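You operate a simulated robot arm through the tools that you are given. There is no shell and no other tool.

The job below is to be done with a simulated robot arm. You get a single attempt, and the scene is never put back.

TASK
Swap the scorched relay for the one the orange tag names and close the catch.
Fine: the old one goes in the yellow tray; the new one sits down in the socket. Set down upright: grey relay.
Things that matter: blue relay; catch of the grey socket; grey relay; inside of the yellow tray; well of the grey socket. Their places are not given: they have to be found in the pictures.

It is judged by the outcome, as a careful person would: the job done as asked, and still so three seconds after it is handed in. It fails if anything else is knocked over, pushed out of place, dropped, spilled or broken.

THE ROBOT
A 6-joint arm with a two-finger gripper, fixed in place. Base frame: the origin is on the floor under the middle of its stand, x ahead of it, y to its left, z up; the work surface is at about z = 800. Units: mm, rad, N and s.
With the tool pointing down near the work surface it reaches from about 100 to 700 mm from the base axis. Its first joint turns from -1.152 to 1.152 rad. Payload 2.45 kg.
Tool frame: the origin (TCP) lies between the finger pads and is the grasp point; the fingertips stand 30 mm ahead of it; z points along the fingers, y is the line along which they close. The gripper opens to 106 mm; its body begins 79 mm behind the TCP.
Orientation is told as [roll, pitch, yaw] about the base's x, y, z axes, in that order, counted from this pose: with the fingers straight down and closing along the base's y, the tool's x points along the base's -x, its y along +y and its z along -z.

THE INTERFACE
- The arm moves only by the tool drive_tool. Its argument "motion" is a list that holds one entry, the list of rows, each a list of 7 numbers: the turn, a rotation vector about the tool's x, y, z in units of 5 degrees (1.0 is 5 degrees), then the shift along the tool's x, y, z in units of 25 mm (1.0 is 25 mm), then the finger opening in mm, from 0 to 106. In form: [[[wx, wy, wz, tx, ty, tz, jaw], ...]]. A call has 1 to 20 rows; each row shifts and turns the commanded pose from where the row before left it, along the tool's axes as they then stand. A call with a number of a shift or a turn outside -1 to 1 is refused whole. A row lasts 0.2 s, in which the tool goes at most 50 mm and 0.15 rad; a call with a longer step from one row to the next is refused whole, and so is a gripper value outside its range. A pose out of reach is approached as far as the arm can. The call stops where the force on the tool passes 40 N (or 10 N more than at its start, if that is more) or the arm is blocked; 0.2 s more then pass. The fingers move at their own pace (about 153 mm/s each) and stop on an object; they squeeze with about 28 N. The grip force told is the motor's: it shows also when the fingers shut on nothing. Time passes only in rows, and 0.2 s behind the last, so rows that do not move let the fingers close. The reply holds the time, the measured pose of the TCP, the force on the tool along the base axes, the opening and the grip force, in the units named above and with some noise, with the torque about the TCP (base axes, N m) and any sound that the robot's microphone picked up.
- Cameras (640 x 400 px; columns grow to the right, rows downward): "scene" is fixed at [68.7, 428.2, 1399]; the picture's right is [-0.61, -0.79, 0.00], its down [-0.50, 0.38, -0.78] and it looks along [0.62, -0.48, -0.62] (base axes); focal length 315 px, centre (320, 200). "wrist" rides on the gripper at [76, -2, -106] in the tool frame; the picture's right is [0.02, 1.00, 0.00], its down [-0.78, 0.02, -0.62] and it looks along [-0.62, 0.01, 0.78] (tool axes); focal length 247 px, centre (320, 200).
- get_image(camera): a new picture of that camera. It takes no simulated time.
- point_at(camera, pixels): for up to 12 pixels [column, row] of the newest picture of that camera ("zoom" is the newest enlarged one), the place [x, y, z] in the base frame of the surface seen there, good to about 3 mm. It takes no simulated time.
- close_up(camera, box): a new picture of the part [left, top, right, bottom] of that camera's present view, enlarged. It takes no simulated time.
- job_done(): hands the job in; it is judged then, once.

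Leave the gripper open and the arm clear of the work at the hand-in unless told otherwise.

The tools are called after "Emit:" as name(argument=value, ...) on one line, values as JSON. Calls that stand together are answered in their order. drive_tool: Moves the arm, as the interface text tells. Its arguments: {"type":"object","properties":{"motion":{"type":"array"}},"required":["motion"]} The other tools are called the same way: get_image (camera) takes a picture; point_at (camera, pixels) gives the place of the surface under pixels of a picture; close_up (camera, box) takes an enlarged picture of a part of a camera's view; job_done () hands the job in.

At the start:

```text
time: 0.0
eef_pos: [299.7, 126.7, 1200.3]
tool_rot: [-0.001, 0.0, 0.001]
wrist_force: [0.4, 0.1, 0.4]
ft_torque: [0.0, 0.02, 0.0]
finger_gap: 105.9
grip_force: 0.1
```

scene: 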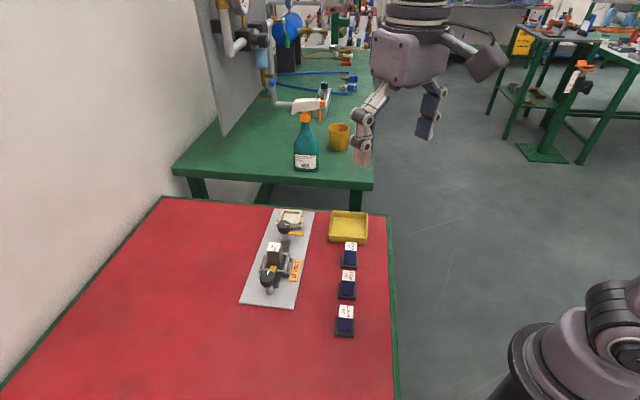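
wrist: 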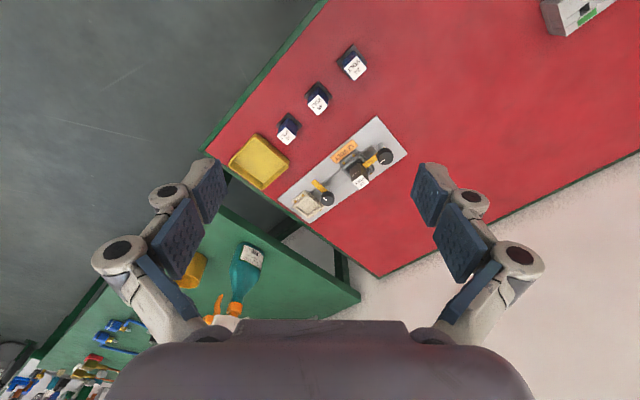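

I see a red bench with a grey plate (two sockets), a yellow tray and three blue relays. I'll take enlarged views of both cameras to read the tags.

Emit:
close_up(camera="scene", box=[230, 200, 390, 300])

Emit:
close_up(camera="wrist", box=[270, 100, 430, 220])

Emit:
close_up(camera="wrist", box=[260, 30, 390, 160])

Emit:
close_up(camera="scene", box=[310, 230, 390, 350])

```text
4.00 times, centred on (310, 250) of scene
```

zoom: 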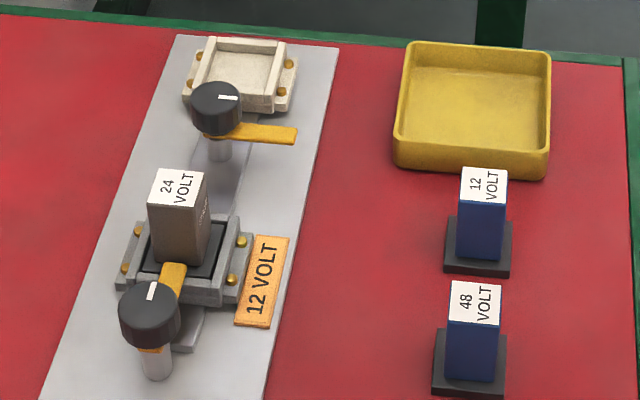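

```text
3.33 times, centred on (350, 160) of wrist
```

zoom: 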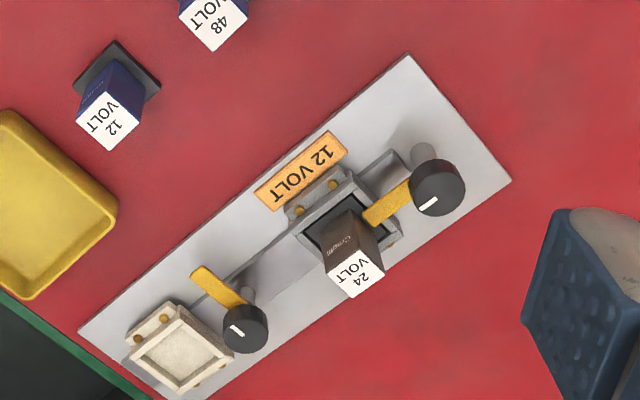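

```text
3.08 times, centred on (325, 95) of wrist
```

zoom: 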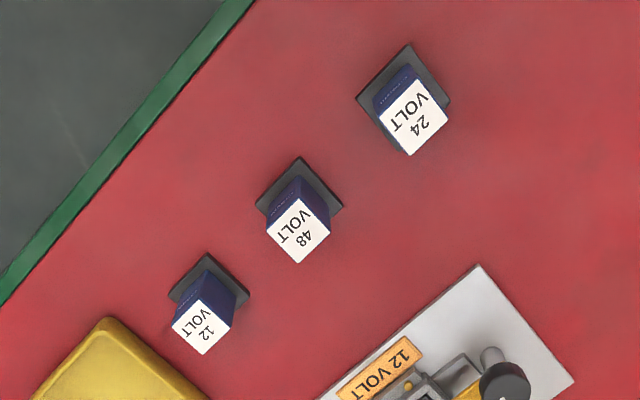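

```text
3.33 times, centred on (350, 290) of scene
```

zoom: 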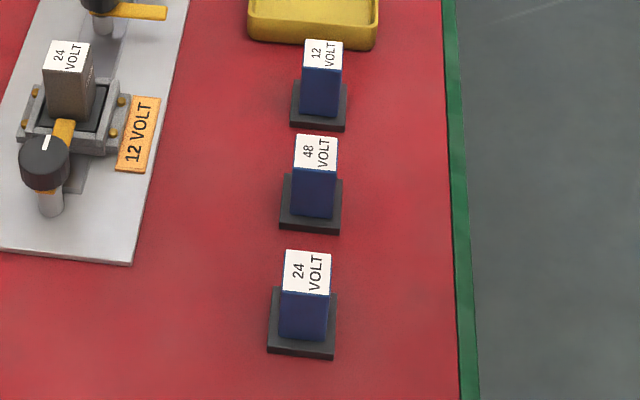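

The orange tag reads "12 VOLT", so the new relay is the blue one marked 12 VOLT, nearest the tray. The grey 24 V relay is in the grey socket, with the orange tongue of the catch lying over its base. Next I'll enlarge the socket and measure points.

Emit:
close_up(camera="scene", box=[235, 205, 315, 305])

```text
4.00 times, centred on (275, 255) of scene
```

zoom: 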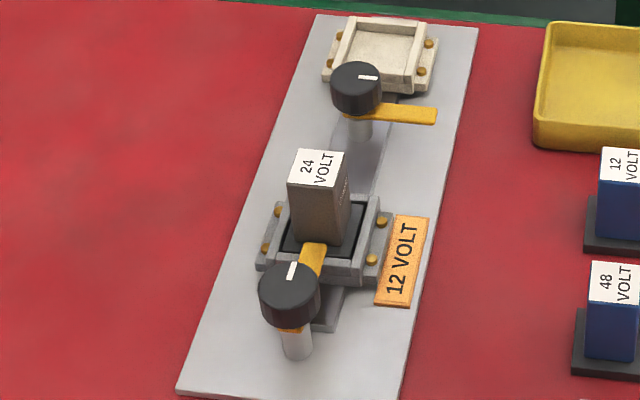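

I'll measure points on this enlarged picture: knob top, tongue, relay top, socket walls, plate and tag.

Emit:
point_at(camera="zoom", pixels=[[290, 280], [314, 252], [300, 350], [300, 152], [345, 155], [336, 185], [290, 181], [376, 200], [357, 280], [258, 265], [340, 245], [330, 320]])

Emit:
point_at(camera="zoom", pixels=[[357, 82], [430, 115], [372, 113], [385, 50], [350, 350], [230, 300], [320, 20], [475, 30], [180, 390], [400, 395], [402, 260], [296, 268]])

```text
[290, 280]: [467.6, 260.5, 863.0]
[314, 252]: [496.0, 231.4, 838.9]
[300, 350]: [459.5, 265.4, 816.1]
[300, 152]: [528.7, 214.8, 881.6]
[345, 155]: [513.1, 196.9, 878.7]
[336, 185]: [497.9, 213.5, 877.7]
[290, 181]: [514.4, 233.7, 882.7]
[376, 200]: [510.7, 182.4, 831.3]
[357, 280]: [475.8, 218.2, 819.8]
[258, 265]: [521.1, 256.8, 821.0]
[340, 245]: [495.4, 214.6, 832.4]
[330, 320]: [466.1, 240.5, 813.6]
```

```text
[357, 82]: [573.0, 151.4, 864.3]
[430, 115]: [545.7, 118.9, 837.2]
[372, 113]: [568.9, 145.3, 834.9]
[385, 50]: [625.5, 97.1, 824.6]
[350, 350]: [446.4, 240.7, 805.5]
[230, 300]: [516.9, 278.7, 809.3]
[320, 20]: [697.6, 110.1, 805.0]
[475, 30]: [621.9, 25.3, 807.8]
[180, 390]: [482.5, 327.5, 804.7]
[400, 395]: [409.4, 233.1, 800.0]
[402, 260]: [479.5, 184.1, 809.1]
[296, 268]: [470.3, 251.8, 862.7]
```

The catch knob is at about (467, 260, 863) and the relay top at about (513, 215, 880). The plate's long axis runs at about -45° in the base frame. The white socket's open catch shows the tongue swung about 90° clockwise toward the tag side. Next I'll measure the tray and the blue 12 V relay.

Emit:
close_up(camera="scene", box=[315, 200, 395, 300])

```text
4.00 times, centred on (355, 250) of scene
```

zoom: 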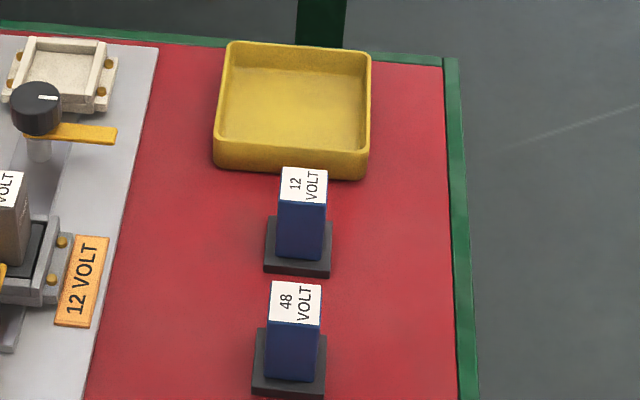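

Now I'll measure the tray's corners, floor and rim, and the blue relay's top and base.

Emit:
point_at(camera="zoom", pixels=[[230, 46], [366, 52], [364, 152], [218, 143], [295, 110], [250, 125], [340, 130], [285, 90], [217, 162], [362, 175]])

Emit:
point_at(camera="zoom", pixels=[[285, 170], [325, 172], [323, 200], [281, 198], [267, 262], [327, 268], [265, 272], [327, 276], [330, 222], [272, 219], [303, 255], [300, 285]])

```text
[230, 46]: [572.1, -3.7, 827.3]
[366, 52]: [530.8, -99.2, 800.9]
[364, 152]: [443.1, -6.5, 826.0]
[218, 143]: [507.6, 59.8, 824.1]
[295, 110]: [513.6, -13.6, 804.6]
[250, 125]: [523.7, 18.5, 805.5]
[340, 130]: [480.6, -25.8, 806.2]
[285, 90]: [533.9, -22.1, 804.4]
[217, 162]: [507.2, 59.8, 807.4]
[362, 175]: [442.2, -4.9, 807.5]
```

```text
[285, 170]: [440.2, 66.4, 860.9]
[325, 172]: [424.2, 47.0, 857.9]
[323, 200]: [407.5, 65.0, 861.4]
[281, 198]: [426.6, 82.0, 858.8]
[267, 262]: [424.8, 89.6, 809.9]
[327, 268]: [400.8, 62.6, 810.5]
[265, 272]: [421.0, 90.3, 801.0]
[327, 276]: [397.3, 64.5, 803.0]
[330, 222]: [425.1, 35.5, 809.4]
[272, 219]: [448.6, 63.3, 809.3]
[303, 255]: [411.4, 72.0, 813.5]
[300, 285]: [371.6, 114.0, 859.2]
```

The blue relay stands 60 mm high, with its base top at 810 and its centre near (425, 64). The tray is about 90 mm square, centred near (507, -5), with its floor at about 805 and rim at about 826. I'll move above the knob of the grey socket's catch for a closer look with the wrist camera.

Emit:
drive_tool(motion=[[[0, 0, 0, -0.66, 0.53, 0.8, 106], [0, 0, 0, -0.66, 0.53, 0.8, 106], [0, 0, 0, -0.66, 0.53, 0.8, 106], [0, 0, 0, -0.66, 0.53, 0.8, 106], [0, 0, 0, -0.66, 0.53, 0.8, 106], [0, 0, 0, -0.66, 0.53, 0.8, 106], [0, 0, 0, -0.66, 0.53, 0.8, 106], [0, 0, 0, -0.66, 0.53, 0.8, 106], [0, 0, 0, -0.66, 0.53, 0.8, 106], [0, 0, 0, -0.66, 0.53, 0.8, 106], [0, 0, 0, 0, 0, 0, 106]]])

Emit:
get_image(camera="wrist")

Emit:
get_image(camera="scene")

```text
time: 2.4
eef_pos: [462.4, 260.1, 1000.4]
tool_rot: [0.0, -0.001, 0.0]
wrist_force: [0.3, -0.3, -0.5]
ft_torque: [-0.02, 0.04, -0.02]
finger_gap: 106.0
grip_force: 0.1
```

```text
taken
```

wrist: 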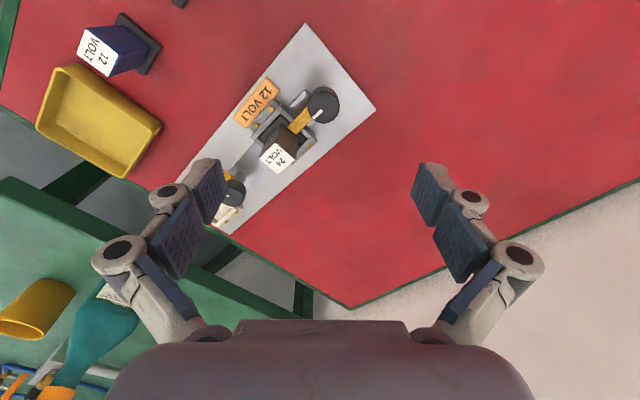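

```text
taken
```

scene: 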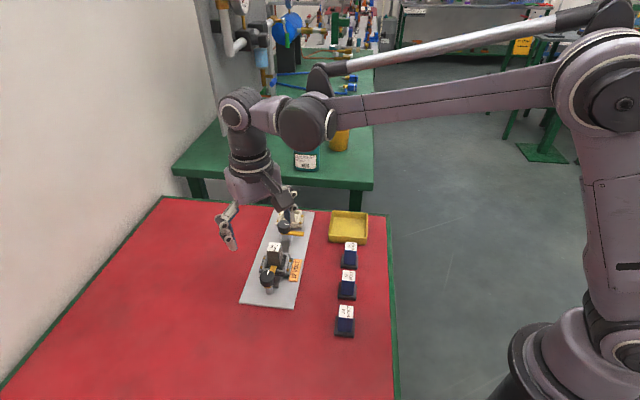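

The knob is at about (322, 105) in the wrist view, directly below the tool. I'll enlarge it and measure the knob, tongue and relay.

Emit:
close_up(camera="wrist", box=[230, 70, 360, 180])

```text
3.64 times, centred on (295, 125) of wrist
```

zoom: 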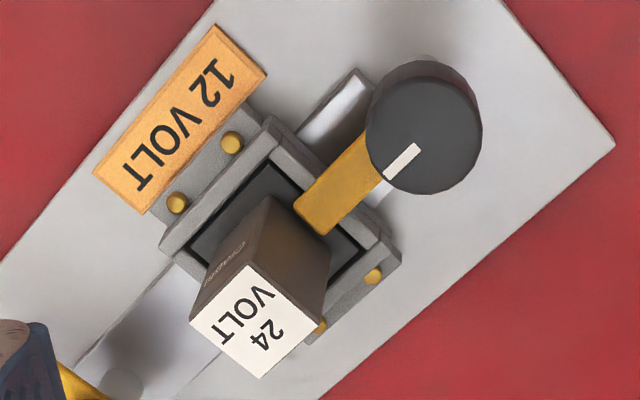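

I'll measure the knob's rim points and the tongue.

Emit:
point_at(camera="zoom", pixels=[[425, 137], [376, 137], [478, 137], [425, 90], [425, 187], [320, 210], [350, 180], [302, 207], [325, 232], [250, 265], [190, 318], [262, 376]])

Emit:
point_at(camera="zoom", pixels=[[322, 312], [276, 122], [163, 245], [400, 258], [385, 240], [255, 200], [340, 250], [378, 190], [352, 75], [330, 130], [345, 100], [425, 62]])

```text
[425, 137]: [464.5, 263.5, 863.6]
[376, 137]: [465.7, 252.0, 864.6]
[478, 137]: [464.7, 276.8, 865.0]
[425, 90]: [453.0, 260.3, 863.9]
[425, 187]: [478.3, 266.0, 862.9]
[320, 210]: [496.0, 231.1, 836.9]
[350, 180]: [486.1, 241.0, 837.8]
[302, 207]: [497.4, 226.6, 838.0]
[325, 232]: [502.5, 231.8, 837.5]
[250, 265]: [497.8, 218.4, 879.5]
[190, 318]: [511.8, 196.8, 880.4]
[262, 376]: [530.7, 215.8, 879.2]
```

```text
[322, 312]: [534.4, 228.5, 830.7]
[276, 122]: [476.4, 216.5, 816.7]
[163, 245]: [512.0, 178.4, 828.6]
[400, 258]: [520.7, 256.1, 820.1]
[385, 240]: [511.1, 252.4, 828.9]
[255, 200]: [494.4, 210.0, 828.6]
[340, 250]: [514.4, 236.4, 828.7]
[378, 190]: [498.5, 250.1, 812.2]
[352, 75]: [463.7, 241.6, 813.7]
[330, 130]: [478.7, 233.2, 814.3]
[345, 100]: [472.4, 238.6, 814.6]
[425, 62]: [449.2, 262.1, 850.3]
```

The knob axis comes out at about (465.3, 263.5), with its top at 863.5 and a diameter of about 30 mm. The tongue points at -45° over the relay base at z ≈ 838. I'll centre over the knob, partly close the fingers and come down to just above it.

Emit:
drive_tool(motion=[[[0, 0, 0, -0.12, 0.13, 0, 60], [0, 0, 0, 0, 0, 0.8, 60], [0, 0, 0, 0, 0, 0.8, 60], [0, 0, 0, 0, 0, 0.8, 60], [0, 0, 0, 0, 0, 0.8, 60], [0, 0, 0, 0, 0, 0, 60]]])

Emit:
get_image(camera="wrist")

Emit:
close_up(camera="scene", box=[220, 180, 340, 310])

```text
time: 3.8
eef_pos: [467.2, 262.0, 917.9]
tool_rot: [0.0, 0.001, 0.001]
wrist_force: [-0.5, -0.7, 0.5]
ft_torque: [-0.01, -0.02, 0.0]
finger_gap: 60.1
grip_force: 0.0
```

```text
taken
```

wrist: 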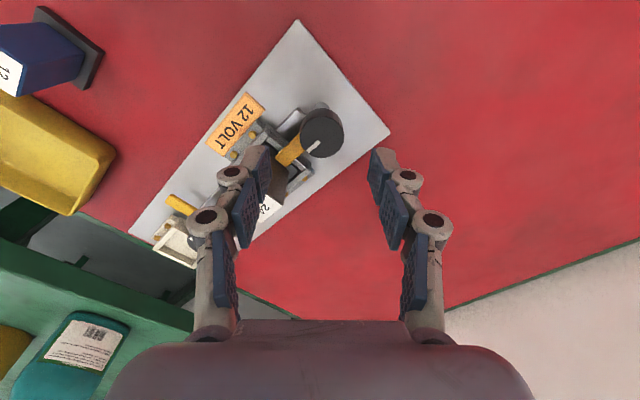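

```text
3.08 times, centred on (280, 245) of scene
```

zoom: 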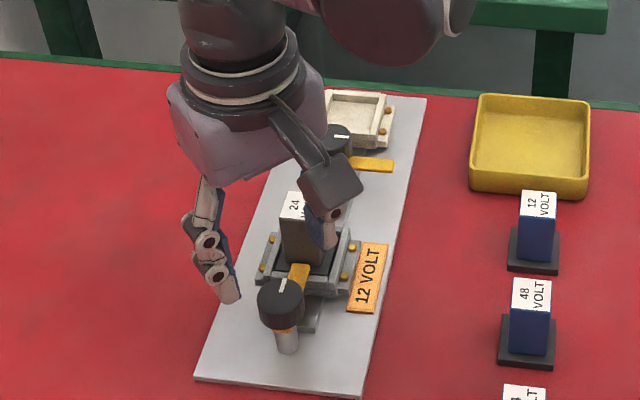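

The fingers straddle the knob with room to the relay. The pose readings differ by a millimetre or two from what I commanded, so I'll take a few still readings to judge the noise.

Emit:
drive_tool(motion=[[[0, 0, 0, 0, 0, 0, 60]]])

Emit:
drive_tool(motion=[[[0, 0, 0, 0, 0, 0, 60]]])

Emit:
drive_tool(motion=[[[0, 0, 0, 0, 0, 0, 60]]])

Emit:
close_up(camera="wrist", box=[220, 80, 380, 180])

```text
time: 4.2
eef_pos: [466.9, 262.2, 918.5]
tool_rot: [-0.001, 0.0, 0.001]
wrist_force: [-1.1, 0.4, 0.4]
ft_torque: [-0.01, -0.03, 0.01]
finger_gap: 59.9
grip_force: 0.0
```

```text
time: 4.6
eef_pos: [467.3, 261.7, 918.1]
tool_rot: [0.002, 0.0, 0.001]
wrist_force: [-1.0, -1.0, 0.2]
ft_torque: [0.0, 0.01, -0.03]
finger_gap: 60.1
grip_force: 0.1
```

```text
time: 5.0
eef_pos: [467.7, 261.1, 918.5]
tool_rot: [-0.001, -0.001, 0.0]
wrist_force: [0.2, 0.7, -0.2]
ft_torque: [0.0, 0.02, 0.0]
finger_gap: 60.1
grip_force: 0.0
```

```text
4.00 times, centred on (300, 130) of wrist
```

zoom: 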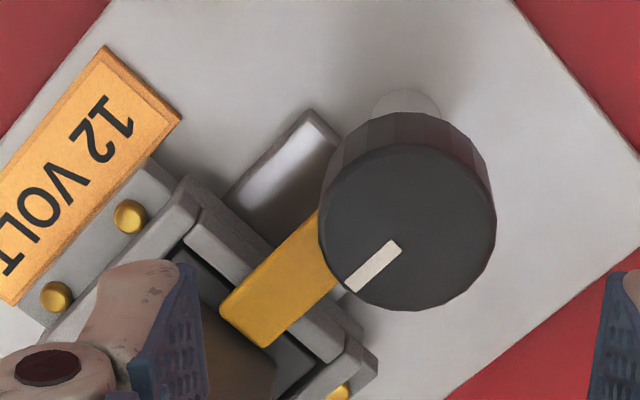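

Readings are steady to about 0.5 mm, with the TCP at about (467.3, 261.8, 918.3). I'll measure the knob's rim again in this closer picture.

Emit:
point_at(camera="zoom", pixels=[[408, 228], [325, 228], [491, 228], [415, 150], [408, 305], [345, 165], [470, 290], [350, 290], [465, 165], [280, 280], [235, 300], [270, 335]])

Emit:
point_at(camera="zoom", pixels=[[420, 118], [345, 140], [300, 235], [345, 290], [405, 105], [290, 160]])

```text
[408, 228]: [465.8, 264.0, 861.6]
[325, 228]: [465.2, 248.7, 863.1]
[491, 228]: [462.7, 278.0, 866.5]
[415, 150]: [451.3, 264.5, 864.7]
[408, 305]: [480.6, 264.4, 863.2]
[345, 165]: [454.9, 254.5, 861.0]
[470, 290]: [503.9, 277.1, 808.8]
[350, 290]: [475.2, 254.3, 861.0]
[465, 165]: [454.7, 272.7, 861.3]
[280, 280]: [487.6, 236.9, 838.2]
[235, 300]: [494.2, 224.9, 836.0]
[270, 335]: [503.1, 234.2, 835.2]
```

```text
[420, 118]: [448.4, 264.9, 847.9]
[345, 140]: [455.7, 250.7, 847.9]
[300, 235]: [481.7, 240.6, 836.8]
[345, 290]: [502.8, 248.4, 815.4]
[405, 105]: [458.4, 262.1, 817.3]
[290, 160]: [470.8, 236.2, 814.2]
```

The knob axis is at (465.5, 263.5), and the knob spans z ≈ 847–863. I'll centre, come down to TCP z ≈ 877 with the fingertips just above the tongue, and close on the knob.

Emit:
drive_tool(motion=[[[0, 0, 0, 0.072, 0.068, 0, 60], [0, 0, 0, 0, 0, 0.55, 60], [0, 0, 0, 0, 0, 0.55, 60], [0, 0, 0, 0, 0, 0.55, 60], [0, 0, 0, 0, 0, 0, 60]]])

Emit:
get_image(camera="wrist")

Emit:
close_up(camera="scene", box=[220, 190, 340, 310])

```text
time: 6.2
eef_pos: [464.1, 263.7, 880.1]
tool_rot: [-0.001, 0.0, 0.002]
wrist_force: [1.3, 0.6, 0.0]
ft_torque: [0.0, 0.0, 0.03]
finger_gap: 59.7
grip_force: 0.1
```

```text
taken
```

wrist: 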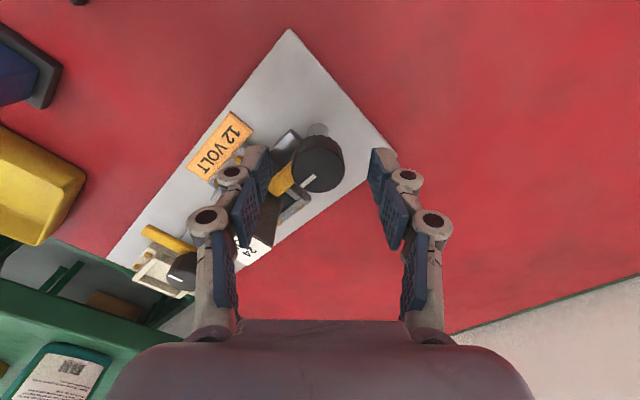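

```text
3.33 times, centred on (280, 250) of scene
```

zoom: 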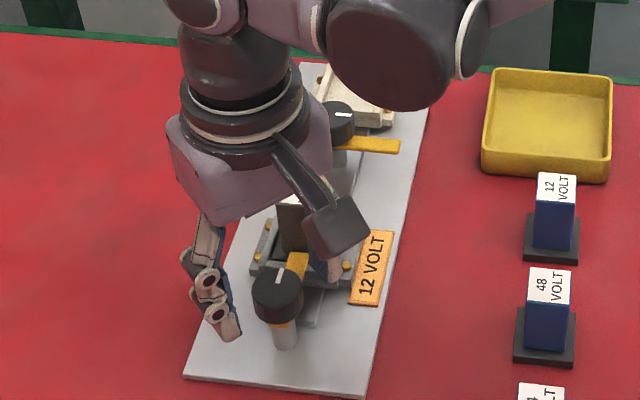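

The fingers are on either side of the knob. I'll let the arm settle, then close on it gently and read the result.

Emit:
drive_tool(motion=[[[0, 0, 0, 0, 0, 0, 60], [0, 0, 0, 0, 0, 0, 60]]])

Emit:
drive_tool(motion=[[[0, 0, 0, 0, 0, 0, 60]]])

```text
time: 6.8
eef_pos: [464.7, 262.8, 879.6]
tool_rot: [-0.001, 0.0, -0.001]
wrist_force: [0.8, -0.2, -0.5]
ft_torque: [-0.01, 0.02, 0.02]
finger_gap: 59.9
grip_force: 0.0
```

```text
time: 7.2
eef_pos: [464.8, 263.8, 878.1]
tool_rot: [0.0, 0.0, -0.002]
wrist_force: [0.7, 0.5, -0.7]
ft_torque: [-0.01, 0.01, -0.01]
finger_gap: 60.1
grip_force: 0.1
```

The pose is about (464.6, 263.4, 879). I'll nudge slightly and close on the knob.

Emit:
drive_tool(motion=[[[0, 0, 0, -0.03, 0, 0.08, 60], [0, 0, 0, 0, 0, 0, 20], [0, 0, 0, 0, 0, 0, 20], [0, 0, 0, 0, 0, 0, 20]]])

Emit:
get_image(camera="wrist")

```text
time: 8.2
eef_pos: [466.0, 263.2, 876.4]
tool_rot: [-0.002, 0.0, -0.001]
wrist_force: [-1.0, -6.9, 5.5]
ft_torque: [-0.19, 0.2, 0.02]
finger_gap: 31.0
grip_force: 44.9
```

```text
taken
```

wrist: 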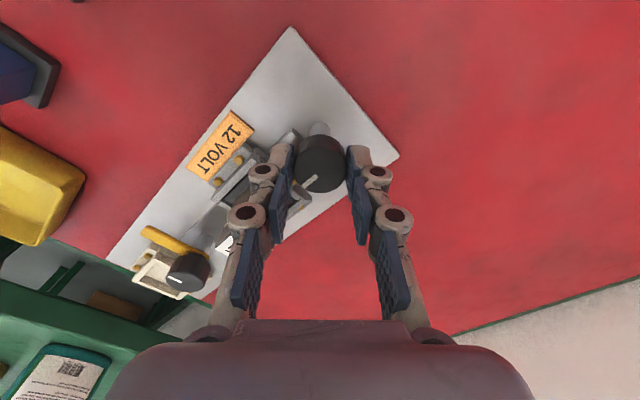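

The fingers hold the knob (gap 31 mm). I'll turn it clockwise seen from above, starting with about 20° to see whether it moves freely.

Emit:
drive_tool(motion=[[[0, 0, 0.7, 0, 0, 0, 20], [0, 0, 0.7, 0, 0, 0, 20], [0, 0, 0.7, 0, 0, 0, 20], [0, 0, 0.7, 0, 0, 0, 20], [0, 0, 0.7, 0, 0, 0, 20], [0, 0, 0.7, 0, 0, 0, 20]]])

Emit:
close_up(camera="wrist", box=[200, 80, 400, 220])

Emit:
close_up(camera="scene", box=[220, 190, 340, 310])

```text
time: 9.6
eef_pos: [466.4, 262.8, 877.1]
tool_rot: [0.001, 0.001, -0.367]
wrist_force: [-5.8, -8.8, 20.2]
ft_torque: [-0.17, 0.92, 0.02]
finger_gap: 31.2
grip_force: 45.0
```

```text
2.86 times, centred on (300, 150) of wrist
```

zoom: 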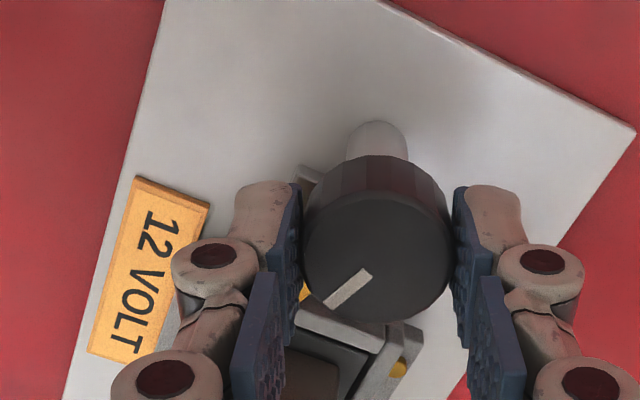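

```text
3.33 times, centred on (280, 250) of scene
```

zoom: 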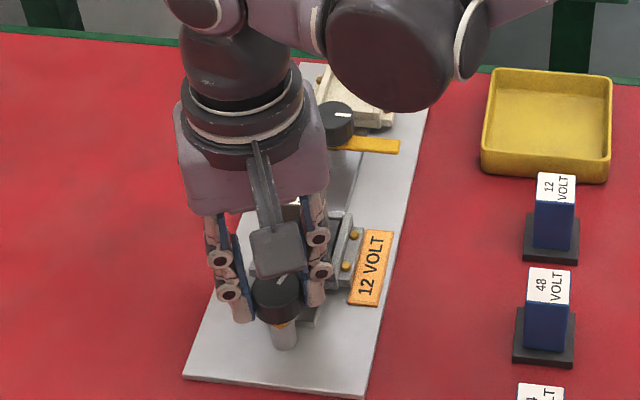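

The white mark turned along with the fingers, so the knob is following. The upward force rose to 20 N, so I'll ease up about 1.5 mm and carry on turning.

Emit:
drive_tool(motion=[[[0, 0, 0, 0, 0, -0.06, 20], [0, 0, 0, 0, 0, 0, 20]]])

```text
time: 10.2
eef_pos: [466.3, 263.1, 878.0]
tool_rot: [0.0, -0.002, -0.365]
wrist_force: [-6.1, -9.9, -5.1]
ft_torque: [-0.05, 0.52, 0.02]
finger_gap: 31.2
grip_force: 44.6
```

That relieved the force. I'll continue clockwise another 35°.

Emit:
drive_tool(motion=[[[0, 0, 0.8, 0, 0, 0, 20], [0, 0, 0.8, 0, 0, 0, 20], [0, 0, 0.8, 0, 0, 0, 20], [0, 0, 0.8, 0, 0, 0, 20], [0, 0, 0.8, 0, 0, 0, 20], [0, 0, 0.8, 0, 0, 0, 20], [0, 0, 0.8, 0, 0, 0, 20], [0, 0, 0.8, 0, 0, 0, 20], [0, 0, 0.8, 0, 0, 0, 20]]])

Emit:
close_up(camera="wrist", box=[200, 80, 400, 220])

Emit:
close_up(camera="scene", box=[220, 190, 340, 310])

```text
time: 12.2
eef_pos: [466.0, 261.7, 878.0]
tool_rot: [-0.003, -0.002, -0.998]
wrist_force: [-9.4, -9.5, -36.7]
ft_torque: [-0.17, 0.27, 0.05]
finger_gap: 31.2
grip_force: 44.7
```

```text
2.86 times, centred on (300, 150) of wrist
```

zoom: 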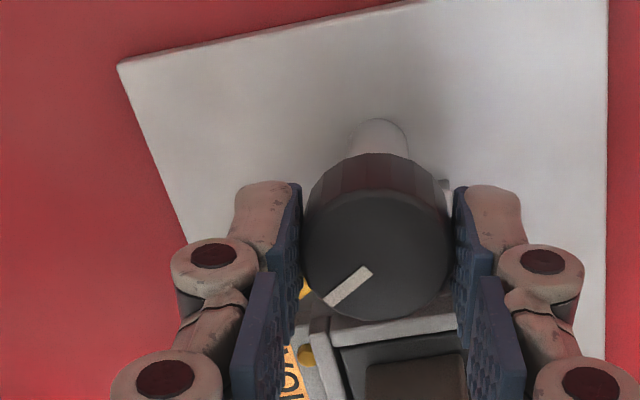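

```text
3.33 times, centred on (280, 250) of scene
```

zoom: 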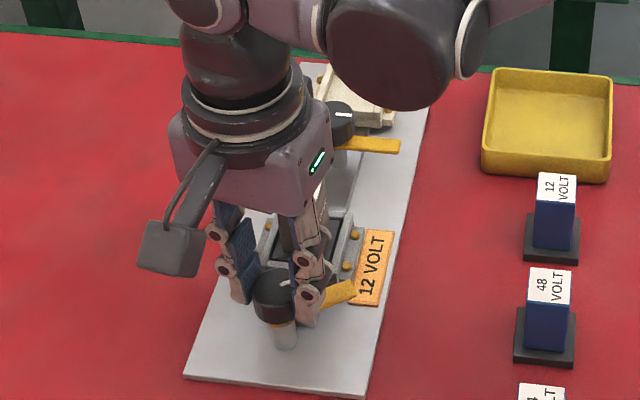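

The tongue has swung about 57° toward the tag side. The knob is now pulling the tool down at about 37 N, so I'll lower the command about 2 mm and check.

Emit:
drive_tool(motion=[[[0, 0, 0, 0, 0, 0.06, 20], [0, 0, 0, 0, 0, 0, 20]]])

```text
time: 12.8
eef_pos: [465.3, 262.1, 879.4]
tool_rot: [-0.003, -0.001, -0.998]
wrist_force: [-7.2, -12.9, -1.7]
ft_torque: [-0.35, 0.25, 0.01]
finger_gap: 31.1
grip_force: 44.8
```

The force is near zero again. I'll turn the remaining 33°.

Emit:
drive_tool(motion=[[[0, 0, 0.8, 0, 0, 0, 20], [0, 0, 0.8, 0, 0, 0, 20], [0, 0, 0.8, 0, 0, 0, 20], [0, 0, 0.8, 0, 0, 0, 20]]])

```text
time: 13.8
eef_pos: [465.2, 262.4, 878.8]
tool_rot: [-0.001, -0.002, -1.276]
wrist_force: [-3.4, -16.1, 9.9]
ft_torque: [-0.25, 0.44, 0.01]
finger_gap: 31.5
grip_force: 45.0
```

Emit:
drive_tool(motion=[[[0, 0, 0.8, 0, 0, 0, 20], [0, 0, 0.8, 0, 0, 0, 20], [0, 0, 0.8, 0, 0, 0, 20], [0, 0, 0, 0, 0, 0, 20]]])

Emit:
close_up(camera="scene", box=[220, 190, 340, 310])

Emit:
close_up(camera="wrist", box=[200, 80, 400, 220])

```text
time: 14.8
eef_pos: [466.0, 262.9, 878.4]
tool_rot: [-0.003, -0.003, -1.482]
wrist_force: [-8.7, -13.4, 30.6]
ft_torque: [-0.85, 0.24, 0.03]
finger_gap: 30.9
grip_force: 44.7
```

```text
3.33 times, centred on (280, 250) of scene
```

zoom: 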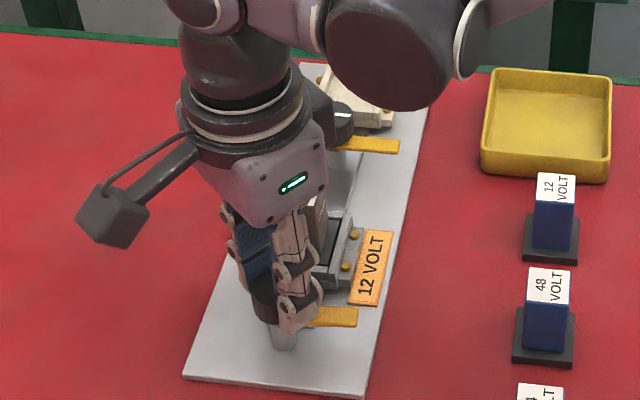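

```text
2.86 times, centred on (300, 150) of wrist
```

zoom: 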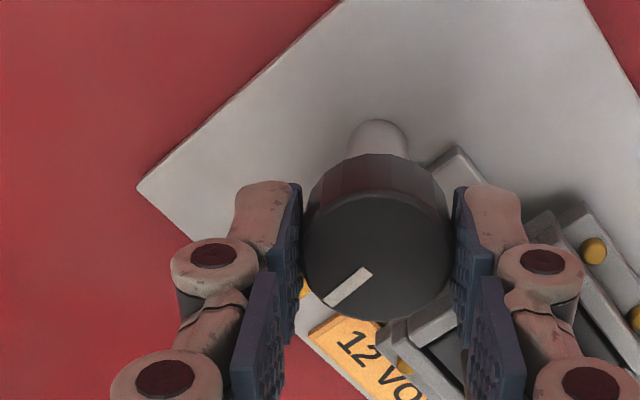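

The catch is open: the tongue points to the tag side, clear of the relay. I'll ease the vertical load, open the fingers and lift straight up.

Emit:
drive_tool(motion=[[[0, 0, 0, 0, 0, -0.06, 20], [0, 0, 0, 0, 0, 0, 60], [0, 0, 0, 0, 0, 0, 60], [0, 0, 0, 0, 0, -0.5, 60], [0, 0, 0, 0, 0, -0.8, 60], [0, 0, 0, 0, 0, -0.8, 60], [0, 0, 0, 0, 0, -0.8, 60], [0, 0, 0, 0, 0, -0.8, 60], [0, 0, 0, 0, 0, 0, 60]]])

Emit:
close_up(camera="scene", box=[220, 190, 340, 310])

```text
time: 16.8
eef_pos: [466.7, 263.3, 970.8]
tool_rot: [-0.001, 0.0, -1.484]
wrist_force: [0.1, 0.3, 0.3]
ft_torque: [-0.01, 0.03, 0.03]
finger_gap: 59.7
grip_force: 0.1
```

```text
3.33 times, centred on (280, 250) of scene
```

zoom: 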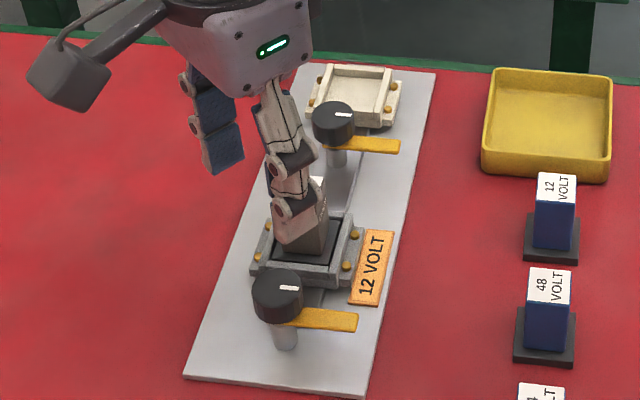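

The catch stays open. I'll turn the tool back to yaw -45° and move over the grey relay at height for a good look.

Emit:
drive_tool(motion=[[[0, 0, -1, 0, 0, 0, 60], [0, 0, -1, 0, 0, 0, 60], [0, 0, -1, 0, 0, 0, 60], [0, 0, -1, 0, 0, 0, 60], [0, 0, -1, 0, 0, 0, 60], [0, 0, -1, 0, 0, 0, 60], [0, 0, -1, 0, 0, 0, 60], [0, 0, -1, 0, 0, 0, 60], [0, 0, 0, -0.9, 0, 0, 60], [0, 0, 0, -0.9, 0, 0, 60], [0, 0, 0, -0.9, 0, 0, 60], [0, 0, 0, 0, 0, 0, 60], [0, 0, 0, 0, 0, 0, 60]]])

Emit:
get_image(camera="wrist")

Emit:
close_up(camera="wrist", box=[240, 80, 400, 180])

```text
time: 19.6
eef_pos: [514.5, 214.1, 971.0]
tool_rot: [0.0, -0.001, -0.785]
wrist_force: [-0.5, 0.3, -0.4]
ft_torque: [-0.01, 0.02, 0.0]
finger_gap: 60.2
grip_force: 0.0
```

```text
taken
```

wrist: 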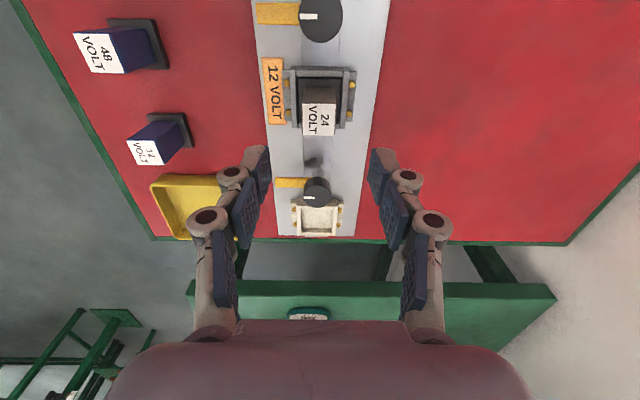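

```text
4.00 times, centred on (320, 130) of wrist
```

zoom: 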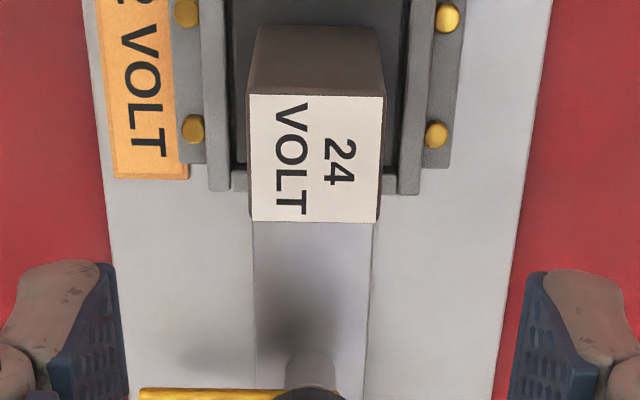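

At yaw -45° the plate's edges appear symmetric about the picture's middle, so the tool is aligned with the socket. The grey relay is nearly centred, with the label middle at about column 319. I'll shift 1.5 mm toward the knob and come down around the relay body.

Emit:
drive_tool(motion=[[[0, 0, 0, 0.06, -0.02, 0.8, 60], [0, 0, 0, 0, 0, 0.8, 60], [0, 0, 0, 0, 0, 0.8, 60], [0, 0, 0, 0, 0, 0.8, 60], [0, 0, 0, 0, 0, 0.4, 60], [0, 0, 0, 0, 0, 0, 60], [0, 0, 0, 0, 0, 0, 60]]])

Emit:
get_image(camera="wrist")

Emit:
close_up(camera="scene", box=[220, 190, 340, 310])

```text
time: 21.2
eef_pos: [511.9, 214.9, 880.8]
tool_rot: [0.0, 0.0, -0.785]
wrist_force: [0.1, 0.0, 0.1]
ft_torque: [0.03, 0.01, -0.04]
finger_gap: 60.0
grip_force: 0.1
```

```text
taken
```

wrist: 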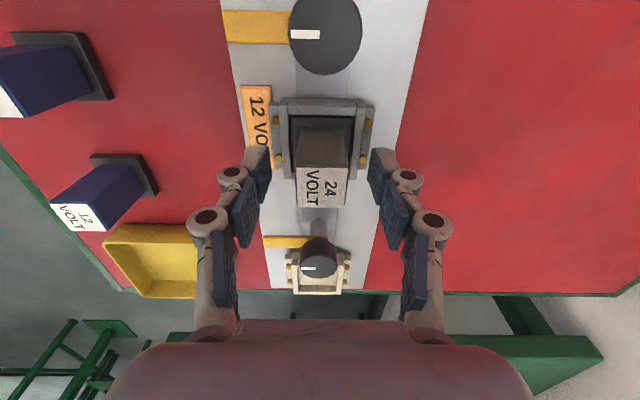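

```text
3.33 times, centred on (280, 250) of scene
```

zoom: 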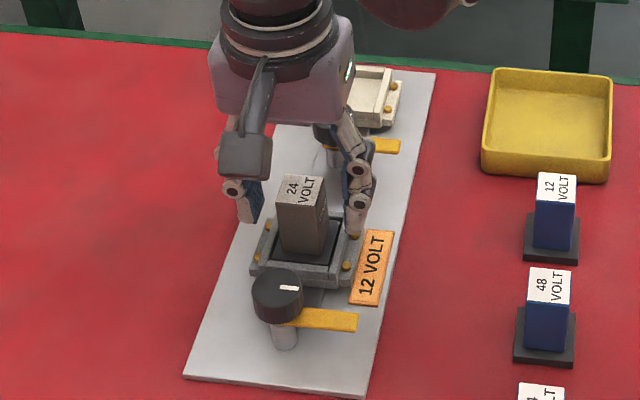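

The relay is between the fingers, with its label centre at about row 187, which matches the TCP. I'll go down 8 mm more and close on the body.

Emit:
drive_tool(motion=[[[0, 0, 0, 0, 0, 0.3, 60], [0, 0, 0, 0, 0, 0, 60], [0, 0, 0, 0, 0, 0, 14], [0, 0, 0, 0, 0, 0, 14], [0, 0, 0, 0, 0, 0, 14], [0, 0, 0, 0, 0, 0, 14]]])

Emit:
get_image(camera="wrist")

Emit:
close_up(camera="wrist", box=[240, 120, 400, 220])

```text
time: 22.6
eef_pos: [512.2, 216.9, 875.5]
tool_rot: [0.001, -0.001, -0.784]
wrist_force: [0.5, 0.7, 10.0]
ft_torque: [0.03, -0.08, 0.0]
finger_gap: 27.4
grip_force: 28.2
```

```text
taken
```

wrist: 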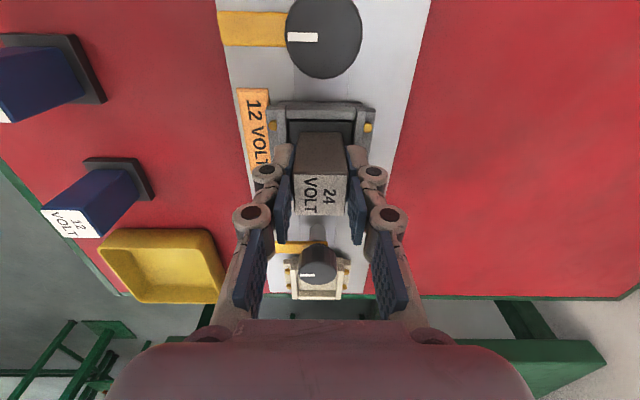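

```text
4.00 times, centred on (320, 170) of wrist
```

zoom: 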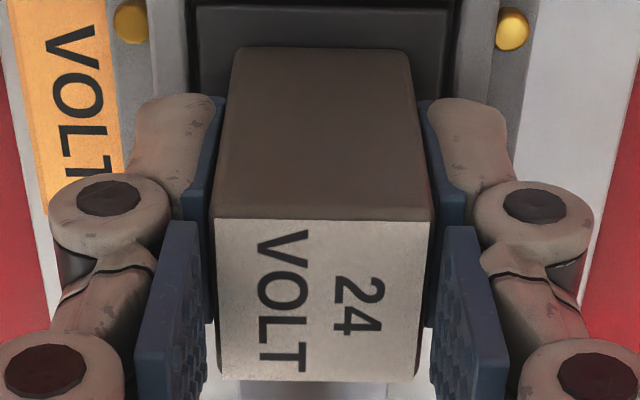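

The relay is gripped at 27.4 mm. I'll take two still readings to record this seat position for later.

Emit:
drive_tool(motion=[[[0, 0, 0, 0, 0, 0, 14]]])

Emit:
drive_tool(motion=[[[0, 0, 0, 0, 0, 0, 14]]])

Emit:
drive_tool(motion=[[[0, 0, 0, 0, 0, 0, 14]]])

```text
time: 23.0
eef_pos: [512.4, 215.7, 874.9]
tool_rot: [0.002, 0.001, -0.784]
wrist_force: [0.4, 1.5, 11.2]
ft_torque: [0.07, -0.09, -0.02]
finger_gap: 27.1
grip_force: 27.4
```

```text
time: 23.4
eef_pos: [510.9, 217.2, 874.1]
tool_rot: [0.002, 0.0, -0.785]
wrist_force: [1.3, 1.5, 11.7]
ft_torque: [0.05, -0.02, 0.0]
finger_gap: 27.1
grip_force: 27.9
```

```text
time: 23.8
eef_pos: [511.8, 216.4, 874.0]
tool_rot: [0.002, -0.001, -0.783]
wrist_force: [1.0, 1.3, 12.8]
ft_torque: [0.08, -0.09, -0.01]
finger_gap: 27.1
grip_force: 28.3
```

The seat position averages (511.8, 216.5, 874.6). I'll lift straight up, slowly at first.

Emit:
drive_tool(motion=[[[0, 0, 0, 0, 0, -0.2, 14], [0, 0, 0, 0, 0, -0.2, 14], [0, 0, 0, 0, 0, -0.3, 14], [0, 0, 0, 0, 0, -0.5, 14], [0, 0, 0, 0, 0, -0.6, 14], [0, 0, 0, 0, 0, -0.6, 14], [0, 0, 0, 0, 0, -0.6, 14], [0, 0, 0, 0, 0, -0.6, 14], [0, 0, 0, 0, 0, 0, 14]]])

Emit:
get_image(camera="wrist")

Emit:
get_image(camera="scene")

```text
time: 25.8
eef_pos: [513.4, 217.0, 963.3]
tool_rot: [0.0, -0.001, -0.787]
wrist_force: [0.1, -0.2, -0.7]
ft_torque: [0.0, -0.01, -0.02]
finger_gap: 27.1
grip_force: 28.1
```

```text
taken
```

wrist: 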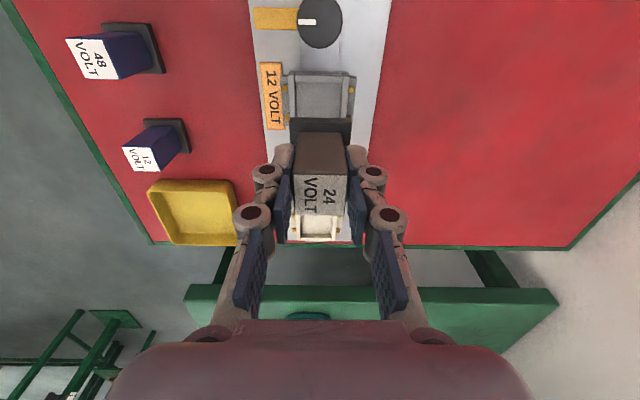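

```text
taken
```

scene: 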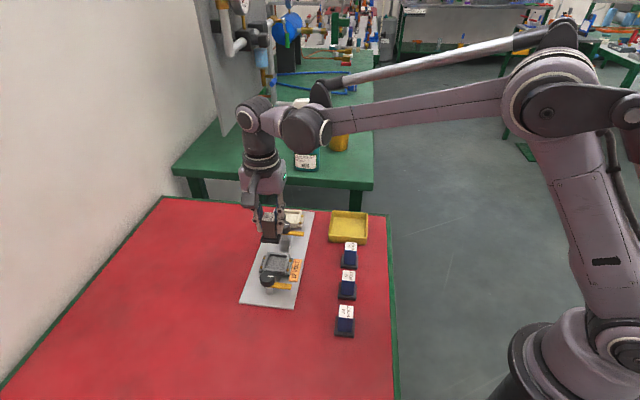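

The relay is out of the socket and held upright, and the socket well is empty. I'll measure the tray and the empty socket from this view.

Emit:
close_up(camera="wrist", box=[130, 160, 250, 260])

Emit:
point_at(camera="wrist", pixels=[[193, 215], [180, 205], [205, 205], [205, 225], [180, 225], [150, 187], [233, 181], [170, 243], [238, 240]])

Emit:
close_up(camera="scene", box=[235, 240, 315, 300])

```text
4.00 times, centred on (190, 210) of wrist
```

zoom: 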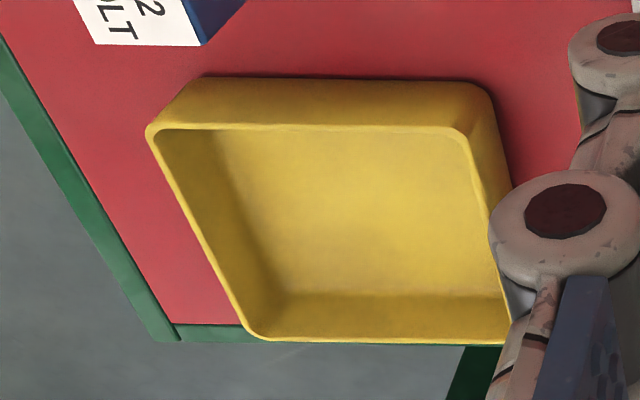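

```text
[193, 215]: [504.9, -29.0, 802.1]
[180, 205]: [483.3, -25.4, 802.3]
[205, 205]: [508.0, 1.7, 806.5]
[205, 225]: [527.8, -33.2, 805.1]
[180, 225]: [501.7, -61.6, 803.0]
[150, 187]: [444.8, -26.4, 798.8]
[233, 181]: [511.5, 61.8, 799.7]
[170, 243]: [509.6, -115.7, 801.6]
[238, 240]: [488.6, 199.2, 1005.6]
```

```text
6.67 times, centred on (275, 270) of scene
```

zoom: 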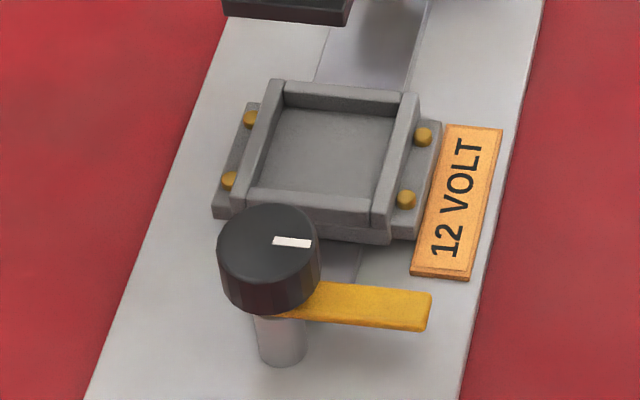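

The socket is empty and its walls are visible. I'll measure its inner corners and the wall tops in this zoom.

Emit:
point_at(camera="zoom", pixels=[[325, 150], [290, 125], [380, 130], [360, 185], [265, 180], [340, 95], [398, 150], [310, 203], [258, 145], [270, 240], [420, 305], [330, 295]])

```text
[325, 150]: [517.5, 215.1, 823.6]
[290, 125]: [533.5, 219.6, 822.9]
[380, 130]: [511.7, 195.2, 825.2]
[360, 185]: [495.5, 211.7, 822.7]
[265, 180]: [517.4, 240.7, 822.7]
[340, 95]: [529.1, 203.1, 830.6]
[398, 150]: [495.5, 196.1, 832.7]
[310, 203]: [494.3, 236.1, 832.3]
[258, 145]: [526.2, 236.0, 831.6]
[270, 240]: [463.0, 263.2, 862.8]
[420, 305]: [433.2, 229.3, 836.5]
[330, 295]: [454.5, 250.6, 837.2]
```

The seat position I recorded agrees with the socket centre. Now I'll carry the grey relay over to the tray centre (about 507.6, -5), keeping height.

Emit:
drive_tool(motion=[[[0, 0, 0, -0.4, -0.42, 0, 14], [0, 0, 0, -0.7, -0.73, 0, 14], [0, 0, 0, -0.7, -0.73, 0, 14], [0, 0, 0, -0.7, -0.73, 0, 14], [0, 0, 0, -0.7, -0.73, 0, 14], [0, 0, 0, -0.7, -0.73, 0, 14], [0, 0, 0, -0.7, -0.73, 0, 14], [0, 0, 0, -0.7, -0.73, 0, 14], [0, 0, 0, -0.7, -0.73, 0, 14], [0, 0, 0, -0.15, -0.16, 0, 14], [0, 0, 0, 0, 0, 0, 14], [0, 0, 0, 0, 0, 0, 14]]])

Emit:
get_image(camera="wrist")

Emit:
close_up(camera="scene", box=[290, 150, 410, 280])

```text
time: 28.4
eef_pos: [507.0, -5.5, 964.9]
tool_rot: [0.0, 0.002, -0.785]
wrist_force: [0.1, -0.3, -0.3]
ft_torque: [-0.01, 0.0, 0.0]
finger_gap: 27.2
grip_force: 28.1
```

```text
taken
```

wrist: 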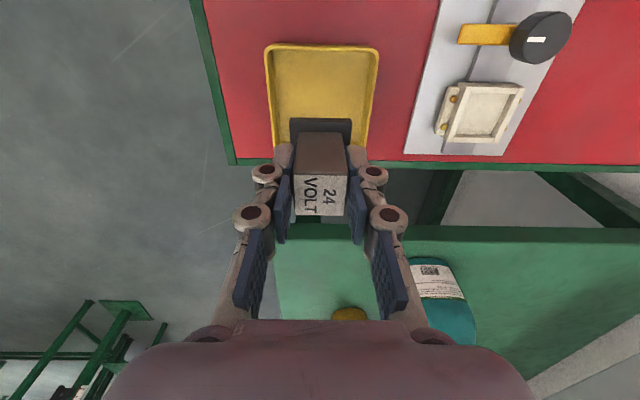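

```text
3.08 times, centred on (350, 215) of scene
```

zoom: 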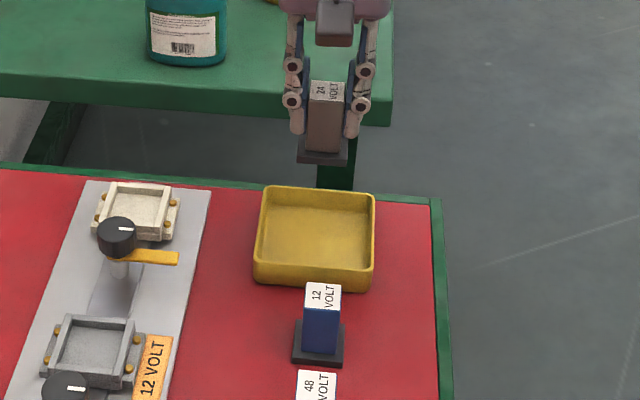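

The relay hangs over the tray. I'll come down to about 25 mm above the tray floor and look.

Emit:
drive_tool(motion=[[[0, 0, 0, 0, 0, 0.6, 14], [0, 0, 0, 0, 0, 0.8, 14], [0, 0, 0, 0, 0, 0.8, 14], [0, 0, 0, 0, 0, 0.8, 14], [0, 0, 0, 0, 0, 0.3, 14], [0, 0, 0, 0, 0, 0, 14], [0, 0, 0, 0, 0, 0, 14]]])

Emit:
get_image(camera="wrist")

Emit:
close_up(camera="scene", box=[310, 180, 390, 260])

```text
time: 30.0
eef_pos: [508.1, -5.5, 880.5]
tool_rot: [0.0, 0.001, -0.784]
wrist_force: [-0.7, 0.1, -0.6]
ft_torque: [0.01, 0.01, -0.04]
finger_gap: 26.9
grip_force: 28.1
```

```text
taken
```

wrist: 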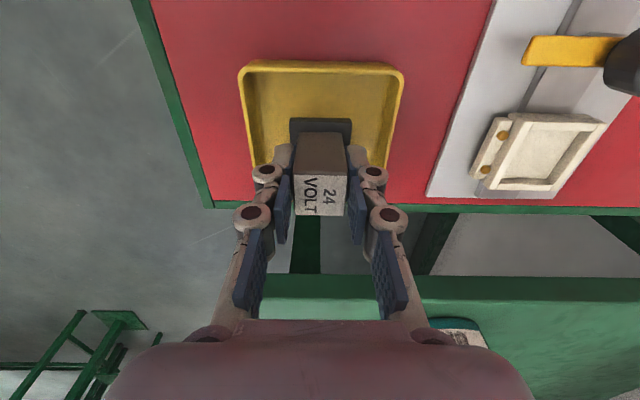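

```text
5.00 times, centred on (350, 220) of scene
```

zoom: 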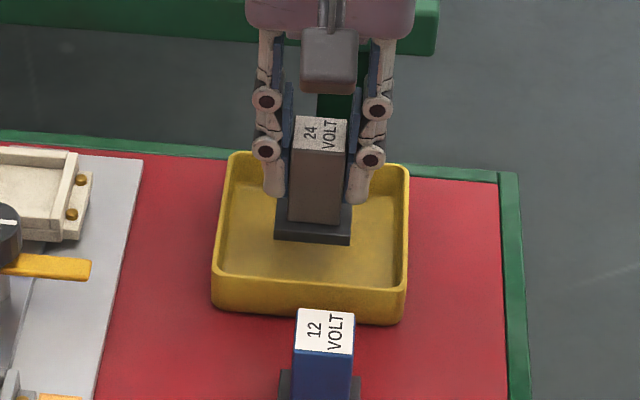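

The relay is centred over the tray floor. I'll descend slowly to about 3 mm above the estimated floor contact.

Emit:
drive_tool(motion=[[[0, 0, 0, 0, 0, 0.3, 14], [0, 0, 0, 0, 0, 0.2, 14], [0, 0, 0, 0, 0, 0.2, 14], [0, 0, 0, 0, 0, 0.08, 14], [0, 0, 0, 0, 0, 0, 14], [0, 0, 0, 0, 0, 0, 14]]])

Emit:
drive_tool(motion=[[[0, 0, 0, 0, 0, 0.06, 14], [0, 0, 0, 0, 0, 0, 14]]])

```text
time: 31.4
eef_pos: [507.2, -7.1, 862.8]
tool_rot: [0.0, 0.001, -0.785]
wrist_force: [0.2, 0.3, -0.9]
ft_torque: [0.0, 0.0, 0.01]
finger_gap: 26.9
grip_force: 27.6
```

```text
time: 32.0
eef_pos: [508.3, -7.3, 861.6]
tool_rot: [-0.001, 0.001, -0.785]
wrist_force: [0.1, 0.1, -0.8]
ft_torque: [-0.05, 0.03, -0.02]
finger_gap: 27.3
grip_force: 27.6
```

No contact yet at 861. I'll keep stepping down by about 1 mm per row and watch the force.

Emit:
drive_tool(motion=[[[0, 0, 0, 0, 0, 0.05, 14], [0, 0, 0, 0, 0, 0, 14]]])

Emit:
drive_tool(motion=[[[0, 0, 0, 0, 0, 0.05, 14], [0, 0, 0, 0, 0, 0, 14]]])

Emit:
drive_tool(motion=[[[0, 0, 0, 0, 0, 0.04, 14], [0, 0, 0, 0, 0, 0, 14]]])

```text
time: 32.6
eef_pos: [507.8, -5.6, 859.8]
tool_rot: [-0.001, 0.0, -0.784]
wrist_force: [-1.1, 0.8, -1.2]
ft_torque: [0.02, -0.02, 0.03]
finger_gap: 27.2
grip_force: 27.5
```

```text
time: 33.2
eef_pos: [507.0, -5.5, 857.4]
tool_rot: [0.0, 0.002, -0.786]
wrist_force: [0.4, 0.7, -0.7]
ft_torque: [0.02, 0.01, 0.01]
finger_gap: 27.2
grip_force: 27.9
```

```text
time: 33.8
eef_pos: [507.7, -5.7, 856.3]
tool_rot: [0.0, 0.001, -0.785]
wrist_force: [0.2, -0.8, -1.0]
ft_torque: [0.01, 0.01, -0.02]
finger_gap: 26.9
grip_force: 27.8
```

Emit:
drive_tool(motion=[[[0, 0, 0, 0, 0, 0.04, 14], [0, 0, 0, 0, 0, 0, 14]]])

Emit:
drive_tool(motion=[[[0, 0, 0, 0, 0, 0.04, 14], [0, 0, 0, 0, 0, 0, 14]]])

Emit:
close_up(camera="scene", box=[310, 180, 390, 260])

```text
time: 34.4
eef_pos: [508.5, -5.5, 857.2]
tool_rot: [0.001, -0.001, -0.785]
wrist_force: [-0.5, 1.5, 21.5]
ft_torque: [0.04, 0.0, -0.02]
finger_gap: 27.1
grip_force: 28.6
```

```text
time: 35.0
eef_pos: [508.6, -7.4, 856.0]
tool_rot: [0.003, 0.0, -0.784]
wrist_force: [0.8, 1.8, 22.3]
ft_torque: [0.08, -0.04, 0.0]
finger_gap: 27.3
grip_force: 28.4
```

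```text
5.00 times, centred on (350, 220) of scene
```

zoom: 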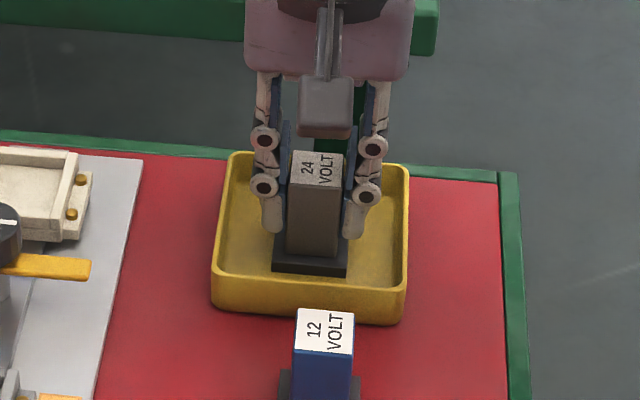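

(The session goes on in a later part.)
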